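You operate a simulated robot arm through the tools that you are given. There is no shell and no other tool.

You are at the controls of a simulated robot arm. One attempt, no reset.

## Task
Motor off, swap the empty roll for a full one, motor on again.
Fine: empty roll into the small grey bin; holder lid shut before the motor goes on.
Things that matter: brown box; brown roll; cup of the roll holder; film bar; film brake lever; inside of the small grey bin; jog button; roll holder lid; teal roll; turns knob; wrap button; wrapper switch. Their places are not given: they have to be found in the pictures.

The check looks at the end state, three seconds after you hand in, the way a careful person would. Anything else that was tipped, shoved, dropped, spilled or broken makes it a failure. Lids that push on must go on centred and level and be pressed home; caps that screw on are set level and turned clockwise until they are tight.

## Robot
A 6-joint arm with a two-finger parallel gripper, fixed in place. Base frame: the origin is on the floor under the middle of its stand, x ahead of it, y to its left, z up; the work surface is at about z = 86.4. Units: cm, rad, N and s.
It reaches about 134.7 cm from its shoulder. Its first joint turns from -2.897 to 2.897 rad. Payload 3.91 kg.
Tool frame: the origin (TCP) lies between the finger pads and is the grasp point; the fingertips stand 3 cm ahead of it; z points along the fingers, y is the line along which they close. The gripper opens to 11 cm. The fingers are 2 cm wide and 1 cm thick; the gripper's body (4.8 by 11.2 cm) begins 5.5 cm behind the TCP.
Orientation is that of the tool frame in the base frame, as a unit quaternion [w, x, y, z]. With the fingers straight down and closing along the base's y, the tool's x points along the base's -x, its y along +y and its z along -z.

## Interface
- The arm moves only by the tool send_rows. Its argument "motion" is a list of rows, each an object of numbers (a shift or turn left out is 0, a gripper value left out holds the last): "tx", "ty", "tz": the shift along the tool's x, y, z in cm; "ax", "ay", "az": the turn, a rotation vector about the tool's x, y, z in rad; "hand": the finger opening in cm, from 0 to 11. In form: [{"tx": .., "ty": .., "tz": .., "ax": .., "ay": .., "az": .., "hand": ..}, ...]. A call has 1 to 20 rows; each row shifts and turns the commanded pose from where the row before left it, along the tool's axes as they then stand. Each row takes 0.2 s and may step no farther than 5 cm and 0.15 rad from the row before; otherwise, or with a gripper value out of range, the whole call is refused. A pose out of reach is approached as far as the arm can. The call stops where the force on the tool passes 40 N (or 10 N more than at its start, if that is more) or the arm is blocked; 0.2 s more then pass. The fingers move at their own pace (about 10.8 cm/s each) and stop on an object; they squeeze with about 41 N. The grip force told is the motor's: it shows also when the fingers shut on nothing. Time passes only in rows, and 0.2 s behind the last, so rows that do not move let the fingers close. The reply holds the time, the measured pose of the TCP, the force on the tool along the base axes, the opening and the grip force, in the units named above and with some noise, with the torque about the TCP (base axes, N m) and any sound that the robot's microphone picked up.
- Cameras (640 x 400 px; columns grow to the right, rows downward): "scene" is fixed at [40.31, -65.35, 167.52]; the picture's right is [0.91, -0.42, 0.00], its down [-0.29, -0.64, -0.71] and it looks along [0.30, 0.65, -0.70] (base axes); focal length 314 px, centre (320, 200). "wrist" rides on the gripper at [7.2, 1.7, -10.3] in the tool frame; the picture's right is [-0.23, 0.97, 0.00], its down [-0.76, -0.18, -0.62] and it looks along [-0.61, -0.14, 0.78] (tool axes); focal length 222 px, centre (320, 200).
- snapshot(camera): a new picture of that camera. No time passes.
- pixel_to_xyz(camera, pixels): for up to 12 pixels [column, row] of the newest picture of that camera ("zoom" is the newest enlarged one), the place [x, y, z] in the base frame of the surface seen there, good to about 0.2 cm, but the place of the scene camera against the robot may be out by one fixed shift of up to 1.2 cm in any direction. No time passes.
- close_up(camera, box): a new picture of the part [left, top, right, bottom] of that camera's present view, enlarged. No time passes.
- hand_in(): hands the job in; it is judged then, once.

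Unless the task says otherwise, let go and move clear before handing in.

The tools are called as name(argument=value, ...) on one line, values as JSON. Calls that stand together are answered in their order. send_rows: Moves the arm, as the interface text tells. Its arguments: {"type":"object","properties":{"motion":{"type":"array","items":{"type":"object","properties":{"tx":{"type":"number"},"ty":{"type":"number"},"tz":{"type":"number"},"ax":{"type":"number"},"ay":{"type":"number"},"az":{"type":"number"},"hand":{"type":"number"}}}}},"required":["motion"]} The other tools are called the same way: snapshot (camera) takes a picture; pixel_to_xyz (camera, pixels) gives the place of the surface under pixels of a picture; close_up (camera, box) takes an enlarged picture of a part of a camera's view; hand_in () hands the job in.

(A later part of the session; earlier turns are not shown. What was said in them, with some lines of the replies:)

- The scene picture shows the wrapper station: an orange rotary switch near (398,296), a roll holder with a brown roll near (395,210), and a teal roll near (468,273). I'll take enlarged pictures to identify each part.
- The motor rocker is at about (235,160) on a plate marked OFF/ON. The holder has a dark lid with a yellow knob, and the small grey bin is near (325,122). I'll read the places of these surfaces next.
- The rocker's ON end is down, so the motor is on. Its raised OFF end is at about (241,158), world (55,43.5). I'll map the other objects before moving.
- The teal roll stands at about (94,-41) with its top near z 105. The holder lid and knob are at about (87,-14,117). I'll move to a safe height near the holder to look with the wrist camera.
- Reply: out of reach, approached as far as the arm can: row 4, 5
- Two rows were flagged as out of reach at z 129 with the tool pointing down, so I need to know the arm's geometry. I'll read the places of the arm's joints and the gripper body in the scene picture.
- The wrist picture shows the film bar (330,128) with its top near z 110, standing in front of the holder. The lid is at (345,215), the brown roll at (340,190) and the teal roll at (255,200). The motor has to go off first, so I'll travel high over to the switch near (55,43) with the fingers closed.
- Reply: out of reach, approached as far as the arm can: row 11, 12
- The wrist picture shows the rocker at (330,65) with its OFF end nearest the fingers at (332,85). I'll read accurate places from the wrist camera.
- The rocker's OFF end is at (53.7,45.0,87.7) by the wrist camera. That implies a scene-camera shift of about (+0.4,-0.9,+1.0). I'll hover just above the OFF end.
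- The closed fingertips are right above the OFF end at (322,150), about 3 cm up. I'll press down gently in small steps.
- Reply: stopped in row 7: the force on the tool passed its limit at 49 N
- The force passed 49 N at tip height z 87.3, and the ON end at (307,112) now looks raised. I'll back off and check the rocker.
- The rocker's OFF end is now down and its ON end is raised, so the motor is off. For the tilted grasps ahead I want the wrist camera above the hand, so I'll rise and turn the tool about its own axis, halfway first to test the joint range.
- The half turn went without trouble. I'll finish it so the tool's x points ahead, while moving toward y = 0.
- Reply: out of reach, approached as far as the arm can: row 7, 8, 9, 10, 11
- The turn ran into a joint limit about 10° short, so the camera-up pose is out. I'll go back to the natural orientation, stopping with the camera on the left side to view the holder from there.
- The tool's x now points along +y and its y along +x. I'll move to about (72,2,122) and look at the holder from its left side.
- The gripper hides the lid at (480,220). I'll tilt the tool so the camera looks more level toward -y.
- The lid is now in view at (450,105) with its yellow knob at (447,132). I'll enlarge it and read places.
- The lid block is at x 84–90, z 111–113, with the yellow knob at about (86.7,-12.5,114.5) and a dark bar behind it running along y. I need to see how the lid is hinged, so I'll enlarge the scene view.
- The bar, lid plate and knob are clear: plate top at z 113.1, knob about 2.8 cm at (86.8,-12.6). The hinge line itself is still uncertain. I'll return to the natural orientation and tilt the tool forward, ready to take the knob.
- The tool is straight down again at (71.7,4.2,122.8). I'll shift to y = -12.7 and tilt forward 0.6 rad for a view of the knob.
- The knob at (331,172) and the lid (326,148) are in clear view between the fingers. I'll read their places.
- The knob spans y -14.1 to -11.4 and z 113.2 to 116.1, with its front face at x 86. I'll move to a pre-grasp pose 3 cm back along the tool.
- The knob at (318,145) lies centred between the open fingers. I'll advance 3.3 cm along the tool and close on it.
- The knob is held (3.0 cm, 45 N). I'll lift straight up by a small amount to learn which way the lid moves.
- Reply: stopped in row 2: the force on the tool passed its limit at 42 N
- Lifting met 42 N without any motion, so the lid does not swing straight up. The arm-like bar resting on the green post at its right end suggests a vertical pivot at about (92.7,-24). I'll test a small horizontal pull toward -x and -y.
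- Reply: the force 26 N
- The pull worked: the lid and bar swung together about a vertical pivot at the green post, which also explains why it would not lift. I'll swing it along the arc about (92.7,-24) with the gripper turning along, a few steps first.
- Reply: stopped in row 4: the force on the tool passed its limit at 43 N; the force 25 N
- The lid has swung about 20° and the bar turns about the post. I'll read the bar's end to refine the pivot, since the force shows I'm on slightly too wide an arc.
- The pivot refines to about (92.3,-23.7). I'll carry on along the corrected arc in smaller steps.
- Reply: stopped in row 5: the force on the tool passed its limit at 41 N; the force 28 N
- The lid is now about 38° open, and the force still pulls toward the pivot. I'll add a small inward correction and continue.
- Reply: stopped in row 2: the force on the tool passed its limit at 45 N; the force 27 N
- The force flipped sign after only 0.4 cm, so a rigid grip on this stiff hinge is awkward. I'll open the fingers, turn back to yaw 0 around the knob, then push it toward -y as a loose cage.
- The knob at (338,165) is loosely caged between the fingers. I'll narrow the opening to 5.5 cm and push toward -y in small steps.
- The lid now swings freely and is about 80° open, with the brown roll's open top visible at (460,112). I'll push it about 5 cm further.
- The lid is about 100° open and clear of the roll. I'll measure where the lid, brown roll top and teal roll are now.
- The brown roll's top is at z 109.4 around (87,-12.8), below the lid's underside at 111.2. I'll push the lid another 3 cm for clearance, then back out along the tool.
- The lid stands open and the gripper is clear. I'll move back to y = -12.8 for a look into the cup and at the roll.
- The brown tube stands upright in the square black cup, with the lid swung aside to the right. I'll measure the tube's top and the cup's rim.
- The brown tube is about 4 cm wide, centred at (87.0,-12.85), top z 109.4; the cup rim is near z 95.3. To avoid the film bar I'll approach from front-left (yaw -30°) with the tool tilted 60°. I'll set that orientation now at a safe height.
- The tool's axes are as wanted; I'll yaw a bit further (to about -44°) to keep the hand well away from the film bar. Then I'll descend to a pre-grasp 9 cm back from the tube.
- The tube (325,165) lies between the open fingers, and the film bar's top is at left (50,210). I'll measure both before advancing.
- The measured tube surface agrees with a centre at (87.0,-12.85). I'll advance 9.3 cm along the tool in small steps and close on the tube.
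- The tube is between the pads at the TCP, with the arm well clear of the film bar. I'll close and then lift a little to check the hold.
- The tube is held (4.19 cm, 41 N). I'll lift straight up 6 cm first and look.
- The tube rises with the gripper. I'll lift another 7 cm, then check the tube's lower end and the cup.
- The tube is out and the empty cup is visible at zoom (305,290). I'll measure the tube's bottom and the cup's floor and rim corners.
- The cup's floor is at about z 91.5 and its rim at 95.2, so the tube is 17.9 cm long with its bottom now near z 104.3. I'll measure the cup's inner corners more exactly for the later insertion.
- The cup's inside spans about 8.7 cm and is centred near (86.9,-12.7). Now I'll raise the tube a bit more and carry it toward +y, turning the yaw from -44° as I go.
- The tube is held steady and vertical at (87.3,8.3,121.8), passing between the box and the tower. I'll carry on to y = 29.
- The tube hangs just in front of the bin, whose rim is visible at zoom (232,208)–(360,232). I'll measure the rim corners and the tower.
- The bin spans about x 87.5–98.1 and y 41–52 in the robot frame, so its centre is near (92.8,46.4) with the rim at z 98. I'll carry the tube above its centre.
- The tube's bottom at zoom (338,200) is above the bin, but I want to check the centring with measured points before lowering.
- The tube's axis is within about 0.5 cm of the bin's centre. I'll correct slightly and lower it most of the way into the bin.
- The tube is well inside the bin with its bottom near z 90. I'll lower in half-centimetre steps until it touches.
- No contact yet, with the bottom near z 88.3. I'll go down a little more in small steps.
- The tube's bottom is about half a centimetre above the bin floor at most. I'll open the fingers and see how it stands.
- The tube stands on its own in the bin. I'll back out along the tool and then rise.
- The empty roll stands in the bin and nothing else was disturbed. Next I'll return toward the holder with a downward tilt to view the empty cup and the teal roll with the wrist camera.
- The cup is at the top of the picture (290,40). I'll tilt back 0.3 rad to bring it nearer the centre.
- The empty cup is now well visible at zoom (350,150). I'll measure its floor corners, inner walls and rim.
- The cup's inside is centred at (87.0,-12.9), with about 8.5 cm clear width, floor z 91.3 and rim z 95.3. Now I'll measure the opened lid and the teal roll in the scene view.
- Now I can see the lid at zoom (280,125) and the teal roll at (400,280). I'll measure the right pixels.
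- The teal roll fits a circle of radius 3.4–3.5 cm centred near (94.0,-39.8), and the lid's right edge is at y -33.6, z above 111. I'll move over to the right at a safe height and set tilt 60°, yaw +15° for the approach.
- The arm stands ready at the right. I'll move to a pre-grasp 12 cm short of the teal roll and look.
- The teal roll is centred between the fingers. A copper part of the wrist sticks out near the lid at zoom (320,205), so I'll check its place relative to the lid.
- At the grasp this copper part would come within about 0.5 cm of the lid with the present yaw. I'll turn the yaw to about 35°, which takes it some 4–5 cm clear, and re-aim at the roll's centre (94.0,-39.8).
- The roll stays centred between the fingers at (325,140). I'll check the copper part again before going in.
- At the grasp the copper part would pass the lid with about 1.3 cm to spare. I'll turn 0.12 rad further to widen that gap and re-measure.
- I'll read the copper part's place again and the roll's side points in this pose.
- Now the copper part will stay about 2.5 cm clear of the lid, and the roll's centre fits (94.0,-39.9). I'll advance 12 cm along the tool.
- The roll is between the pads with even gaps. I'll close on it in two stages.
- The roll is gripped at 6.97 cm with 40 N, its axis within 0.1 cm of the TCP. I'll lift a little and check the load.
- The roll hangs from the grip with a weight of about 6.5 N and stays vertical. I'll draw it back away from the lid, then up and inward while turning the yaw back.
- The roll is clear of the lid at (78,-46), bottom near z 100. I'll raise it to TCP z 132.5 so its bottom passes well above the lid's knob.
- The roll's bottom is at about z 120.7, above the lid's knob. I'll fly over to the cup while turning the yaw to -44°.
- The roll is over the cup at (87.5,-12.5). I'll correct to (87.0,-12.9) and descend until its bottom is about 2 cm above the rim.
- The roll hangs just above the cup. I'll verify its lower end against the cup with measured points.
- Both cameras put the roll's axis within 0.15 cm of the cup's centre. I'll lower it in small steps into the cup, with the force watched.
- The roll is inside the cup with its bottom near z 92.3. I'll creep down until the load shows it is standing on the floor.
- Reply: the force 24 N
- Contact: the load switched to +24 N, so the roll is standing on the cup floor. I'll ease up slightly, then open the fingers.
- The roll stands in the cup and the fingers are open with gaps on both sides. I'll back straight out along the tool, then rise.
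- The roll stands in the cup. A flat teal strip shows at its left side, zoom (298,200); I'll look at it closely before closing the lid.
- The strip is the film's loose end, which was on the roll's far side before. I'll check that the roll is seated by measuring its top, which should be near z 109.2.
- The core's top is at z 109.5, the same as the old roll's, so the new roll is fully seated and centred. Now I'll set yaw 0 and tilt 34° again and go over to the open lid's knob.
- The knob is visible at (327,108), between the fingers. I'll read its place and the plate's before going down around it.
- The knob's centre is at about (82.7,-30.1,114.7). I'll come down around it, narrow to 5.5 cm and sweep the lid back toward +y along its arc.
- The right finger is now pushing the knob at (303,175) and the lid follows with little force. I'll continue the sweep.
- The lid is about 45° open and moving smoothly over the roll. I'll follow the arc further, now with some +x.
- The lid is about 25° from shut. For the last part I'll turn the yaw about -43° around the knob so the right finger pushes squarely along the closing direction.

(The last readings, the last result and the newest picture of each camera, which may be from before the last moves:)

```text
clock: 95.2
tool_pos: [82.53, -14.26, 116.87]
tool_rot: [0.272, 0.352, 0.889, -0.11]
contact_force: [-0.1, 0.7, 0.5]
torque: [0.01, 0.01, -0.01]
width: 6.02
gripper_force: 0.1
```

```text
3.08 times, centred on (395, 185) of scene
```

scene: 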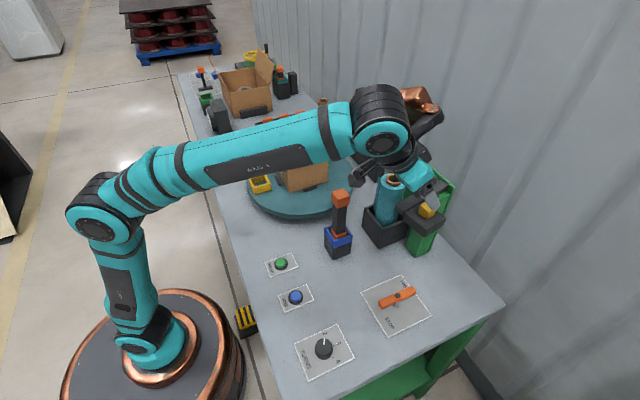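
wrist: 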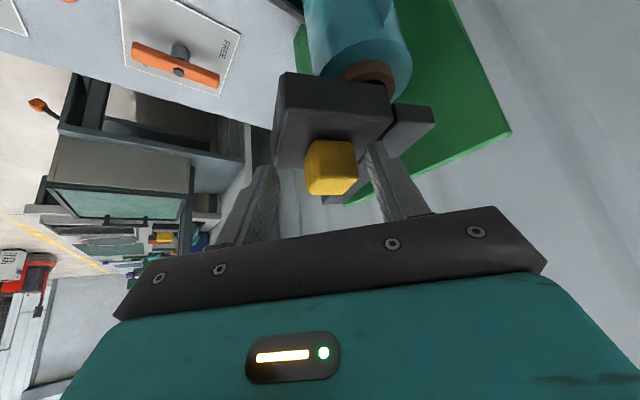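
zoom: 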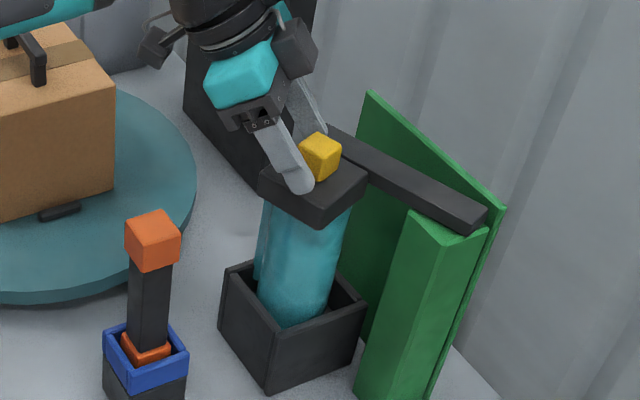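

The knob sits between the fingers at (330,168). I'll push along +v (toward +x, +y) in half-centimetre steps.

send_rows(motion=[{"tx": -0.06, "ty": 0.5, "tz": 0.04, "hand": 6}, {"tx": -0.06, "ty": 0.5, "tz": 0.04}, {"tx": -0.06, "ty": 0.5, "tz": 0.04}, {"tx": -0.06, "ty": 0.5, "tz": 0.04}, {"tx": -0.08, "ty": 0.5, "tz": 0.055}, {"tx": -0.08, "ty": 0.5, "tz": 0.055}, {"tx": -0.1, "ty": 0.5, "tz": 0.07}, {"tx": -0.1, "ty": 0.5, "tz": 0.07}, {"tz": 0}])

snapshot(camera="wrist")

close_up(camera="scene", box=[330, 120, 460, 250])

```text
clock: 97.2
tool_pos: [85.9, -11.84, 116.77]
tool_rot: [0.272, 0.35, 0.89, -0.109]
contact_force: [-0.1, -0.7, -0.9]
torque: [0.02, -0.03, -0.02]
width: 5.97
gripper_force: 0.0
```

```text
taken
```

wrist: 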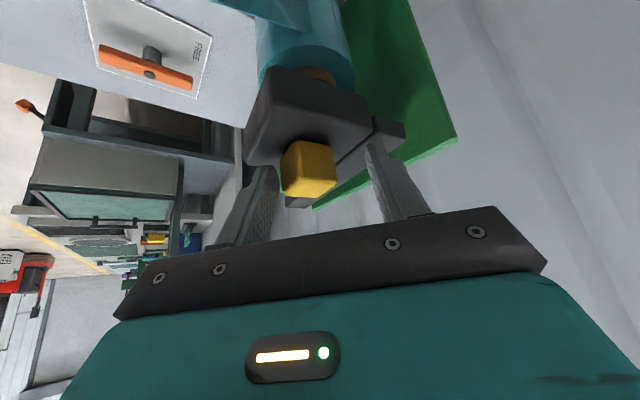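

```text
3.08 times, centred on (395, 185) of scene
```

zoom: 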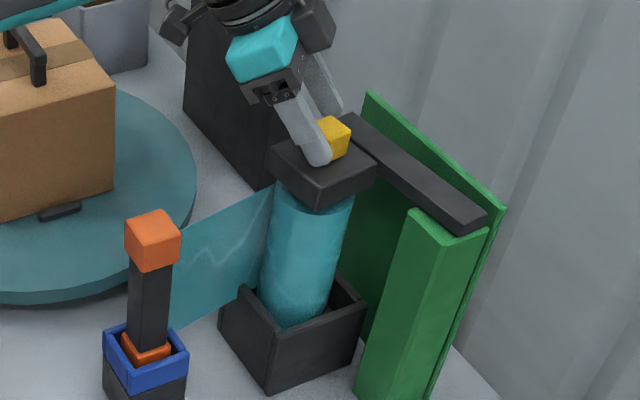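

The lid is nearly shut, and a film web now runs from the roll to the film bar. I'll push on along the end of the arc until it meets the stop.

send_rows(motion=[{"tx": -0.15, "ty": 0.4, "tz": 0.1, "hand": 6}, {"tx": -0.15, "ty": 0.4, "tz": 0.1}, {"tx": -0.12, "ty": 0.3, "tz": 0.08}, {"tx": -0.12, "ty": 0.3, "tz": 0.08}])

close_up(camera="scene", box=[330, 120, 460, 250])

```text
clock: 98.2
tool_pos: [87.21, -11.39, 116.75]
tool_rot: [0.273, 0.35, 0.89, -0.109]
contact_force: [-4.5, -1.7, 0.9]
torque: [0.01, 0.03, -0.12]
width: 6.24
gripper_force: 2.2
```

```text
3.08 times, centred on (395, 185) of scene
```

zoom: 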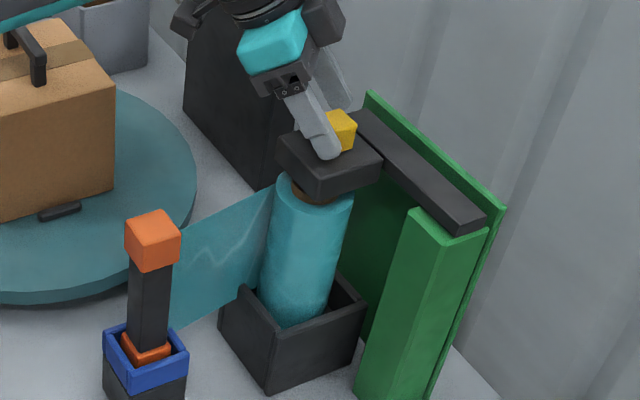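

The force rose to about 5 N and the bar lies against the green plate, so the lid appears at its stop. I'll press slightly more to be sure, then open and measure.

send_rows(motion=[{"tx": -0.1, "ty": 0.2, "tz": 0.07, "hand": 6}, {"tx": -0.1, "ty": 0.2, "tz": 0.07}, {"tz": 0}])

snapshot(camera="wrist")

close_up(camera="scene", box=[375, 145, 455, 205])

```text
clock: 99.0
tool_pos: [87.81, -11.38, 116.88]
tool_rot: [0.272, 0.35, 0.89, -0.109]
contact_force: [-16.0, -8.7, 0.5]
torque: [0.04, 0.3, -0.37]
width: 6.86
gripper_force: 8.1
```

```text
taken
```

wrist: 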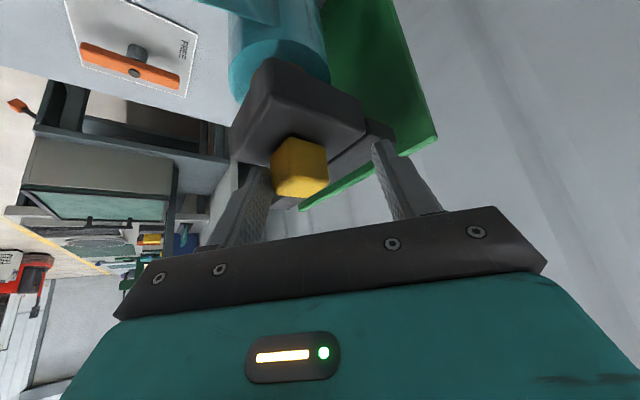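

```text
6.67 times, centred on (415, 175) of scene
```

zoom: 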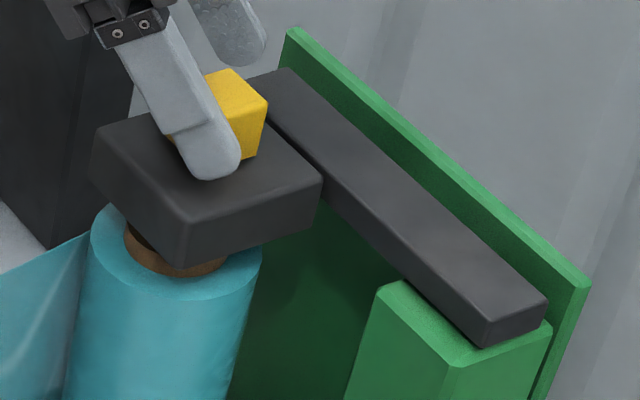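

The lid matches its original shut position (plate corners at (95,145) and (322,185), bar against the plate). I'll release the push, open, and back out upward.

send_rows(motion=[{"ty": -0.4, "hand": 7}, {"ty": -0.3, "hand": 8}, {"hand": 8}, {"tz": -2}, {"tz": -3}, {"tz": -3}, {"tz": -3}])

close_up(camera="scene", box=[330, 120, 460, 250])

snapshot(camera="wrist")

```text
clock: 100.7
tool_pos: [82.55, -7.43, 125.96]
tool_rot: [0.272, 0.35, 0.89, -0.11]
contact_force: [-0.2, 0.3, -0.6]
torque: [0.0, 0.04, -0.01]
width: 8.0
gripper_force: 0.1
```

```text
3.08 times, centred on (395, 185) of scene
```

zoom: 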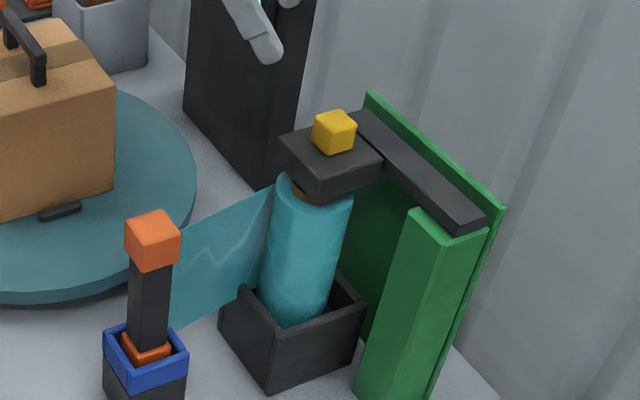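

```text
taken
```

wrist: 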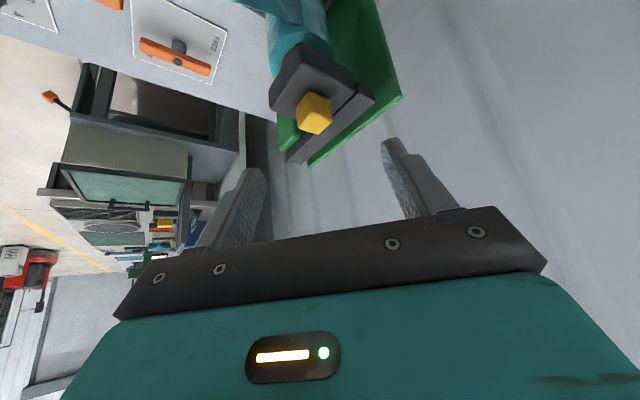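

The lid is shut, with the film running from the new roll to the film bar. I'll confirm the lid's position by measurement, then bring the arm back inward and upright for the motor switch.

pixel_to_xyz(camera="wrist", pixels=[[315, 97], [312, 125], [300, 112], [275, 95], [300, 45], [352, 80], [330, 130], [355, 105]])

send_rows(motion=[{"tx": 3.26, "ty": -0.364, "tz": -2.21, "hand": 6}, {"tx": 3.26, "ty": -0.364, "tz": -2.21}, {"tx": 3.26, "ty": -0.364, "tz": -2.21}, {"tx": 3.26, "ty": -0.364, "tz": -2.21}, {"tx": 3.26, "ty": -0.364, "tz": -2.21}, {"tx": 3.26, "ty": -0.364, "tz": -2.21}, {"tx": 3.26, "ty": -0.364, "tz": -2.21}, {"ax": -0.0703, "az": -0.1034, "hand": 0}, {"ax": -0.0703, "az": -0.1034}, {"ax": -0.0703, "az": -0.1034}, {"ax": -0.0703, "az": -0.1034}, {"ax": -0.0703, "az": -0.1034}, {"ax": -0.0703, "az": -0.1034}, {"ay": 0.15}, {"ay": 0.15}, {"ay": 0.15}, {"ay": 0.147}])

snapshot(camera="scene")

```text
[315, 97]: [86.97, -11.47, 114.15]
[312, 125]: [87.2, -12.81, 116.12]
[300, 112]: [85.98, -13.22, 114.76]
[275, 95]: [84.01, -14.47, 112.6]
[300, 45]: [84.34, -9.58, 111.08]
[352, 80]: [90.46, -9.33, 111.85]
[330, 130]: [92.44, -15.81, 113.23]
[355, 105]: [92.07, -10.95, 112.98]
```

```text
clock: 104.2
tool_pos: [60.8, 9.38, 126.0]
tool_rot: [-0.003, 0.001, 1.0, -0.001]
contact_force: [-1.4, -0.5, 0.4]
torque: [0.01, -0.08, -0.01]
width: 0.0
gripper_force: 37.8
```

```text
taken
```

scene: 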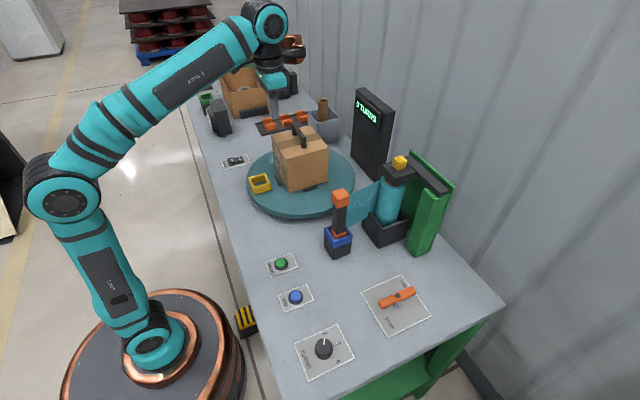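

The lid reads exactly as at the start (plate front x 84.0, knob (87.2,-12.8)), so it is shut. Now I'll go above the rocker's ON end at about (50.3,45.1).

send_rows(motion=[{"tx": 1.31, "ty": 4.47, "hand": 0}, {"tx": 1.31, "ty": 4.47}, {"tx": 1.31, "ty": 4.47}, {"tx": 1.31, "ty": 4.47}, {"tx": 1.31, "ty": 4.47}, {"tx": 1.31, "ty": 4.47}, {"tx": 1.31, "ty": 4.47}, {"tx": 1.31, "ty": 4.47}, {"tz": 4}, {"tz": 4}, {"tz": 4}, {"tz": 4}, {"tz": 4}, {"tz": 4}, {"tz": 3}, {"tz": 3}, {"tz": 0}])

snapshot(camera="wrist")

```text
clock: 107.8
tool_pos: [50.53, 45.22, 96.09]
tool_rot: [-0.002, 0.001, 1.0, -0.001]
contact_force: [0.4, 1.1, -0.5]
torque: [0.0, 0.01, 0.02]
width: 0.0
gripper_force: 37.7
```

```text
taken
```

wrist: 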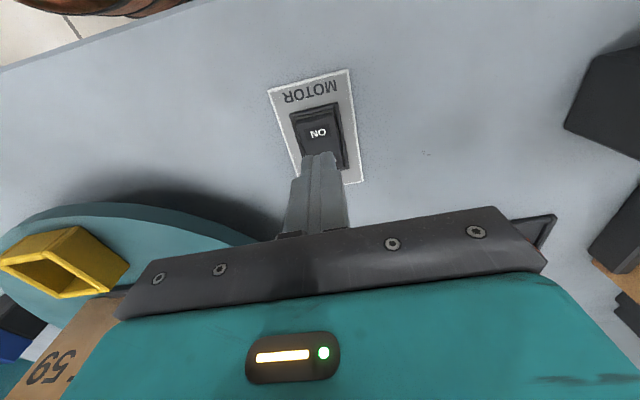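

The closed fingertips are above the ON end, which is raised, at (318,133). I'll press down in small steps.

send_rows(motion=[{"tz": 2, "hand": 0}, {"tz": 1.5}, {"tz": 0.8}, {"tz": 0.5}, {"tz": 0.4}, {"tz": 0.4}, {"tz": 0.3}, {"tz": 0.3}])

snapshot(camera="wrist")

```text
clock: 109.5
tool_pos: [50.43, 45.14, 90.3]
tool_rot: [0.0, 0.0, 1.0, 0.001]
contact_force: [-5.4, -3.2, 9.8]
torque: [-0.1, 0.05, -0.06]
width: 0.02
gripper_force: 37.6
stopped in row 8: the force on the tool passed its limit at 46 N (the readings are from after the stop); the commanded pose is now the measured one
```

```text
taken
```

wrist: 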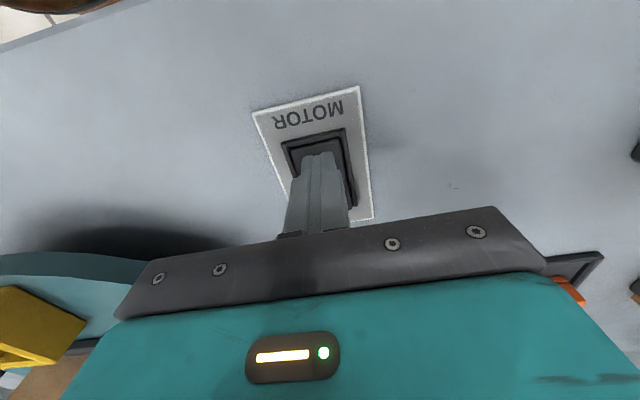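

The press ended at the same depth as the OFF press, with a 46 N stop. I'll back off upward and check the rocker and the whole station.

send_rows(motion=[{"tz": -3, "hand": 0}, {"tz": -4}, {"tz": -4}, {"tz": -4}, {"tz": -4}, {"tz": -4}, {"tz": -4}, {"tx": 2, "ty": -3}, {"ty": -4}])

close_up(camera="scene", box=[215, 145, 255, 173])

snapshot(camera="scene")

close_up(camera="scene", box=[310, 130, 510, 330])

close_up(camera="scene", box=[240, 80, 400, 200])

```text
clock: 111.5
tool_pos: [48.52, 38.05, 117.26]
tool_rot: [0.0, 0.0, 1.0, 0.001]
contact_force: [-0.6, 0.2, -0.5]
torque: [-0.04, 0.02, 0.01]
width: 0.0
gripper_force: 37.1
```

```text
14.29 times, centred on (235, 159) of scene
```

zoom: 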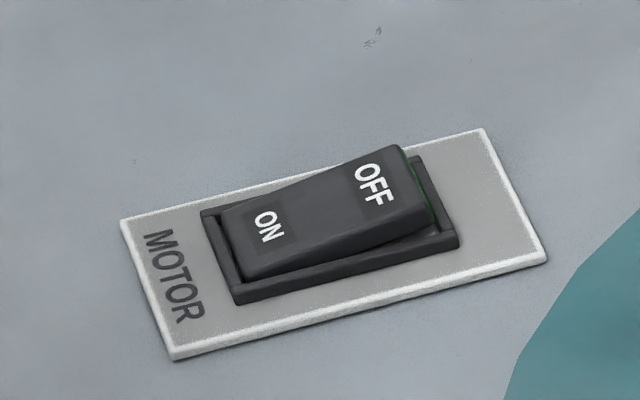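

```text
taken
```

scene: 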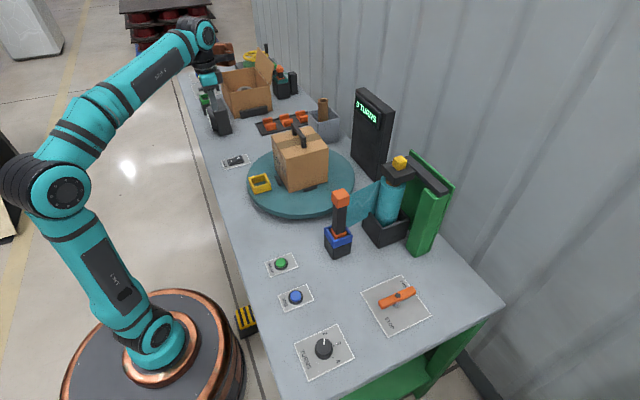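

```text
2.00 times, centred on (410, 230) of scene
```

zoom: 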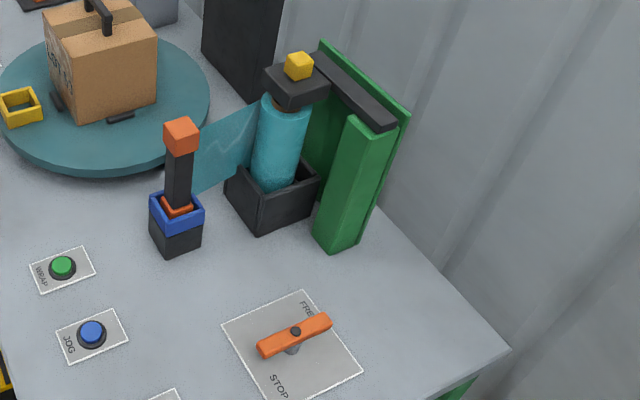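

```text
3.33 times, centred on (320, 140) of scene
```

zoom: 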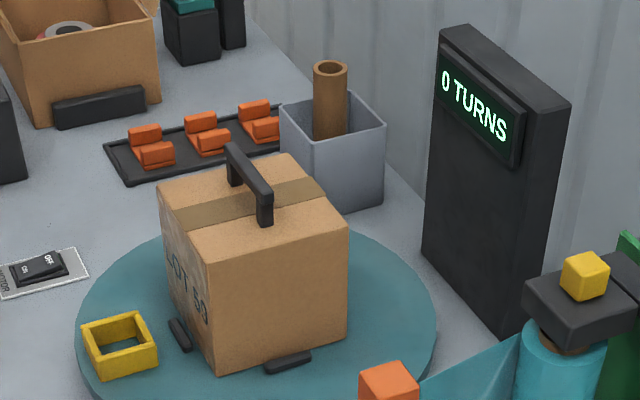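

The rocker's ON end is down again and the teal roll stands in the cup under the shut lid. The empty roll is upright in the grey bin, and the box, lever, knob and buttons look as they did at the start. The arm is clear, so I'll hand in.

hand_in()

```text
The job is handed in.
```

The roll is swapped and the motor is back on; I've handed the job in, but no verdict came back.

- **Motor:** I switched it off before touching the lid. I switched it on again only after the lid was shut, and the last picture shows the ON end pressed down.
- **Empty roll:** The brown roll stands upright inside the small grey bin.
- **Full roll:** The teal roll sits on the floor of the cup, close to centre. Its top is at the same height as the old roll's was.
- **Lid:** It is shut, and the measured position matches where it was at the start. The new roll's film showed up running to the film bar as the lid closed. I did nothing to thread it.
- **Everything else:** I did not touch the brown box, brake lever, turns knob or the wrap and jog buttons, and they look unchanged in the last picture.

The arm is up and clear of the work area.
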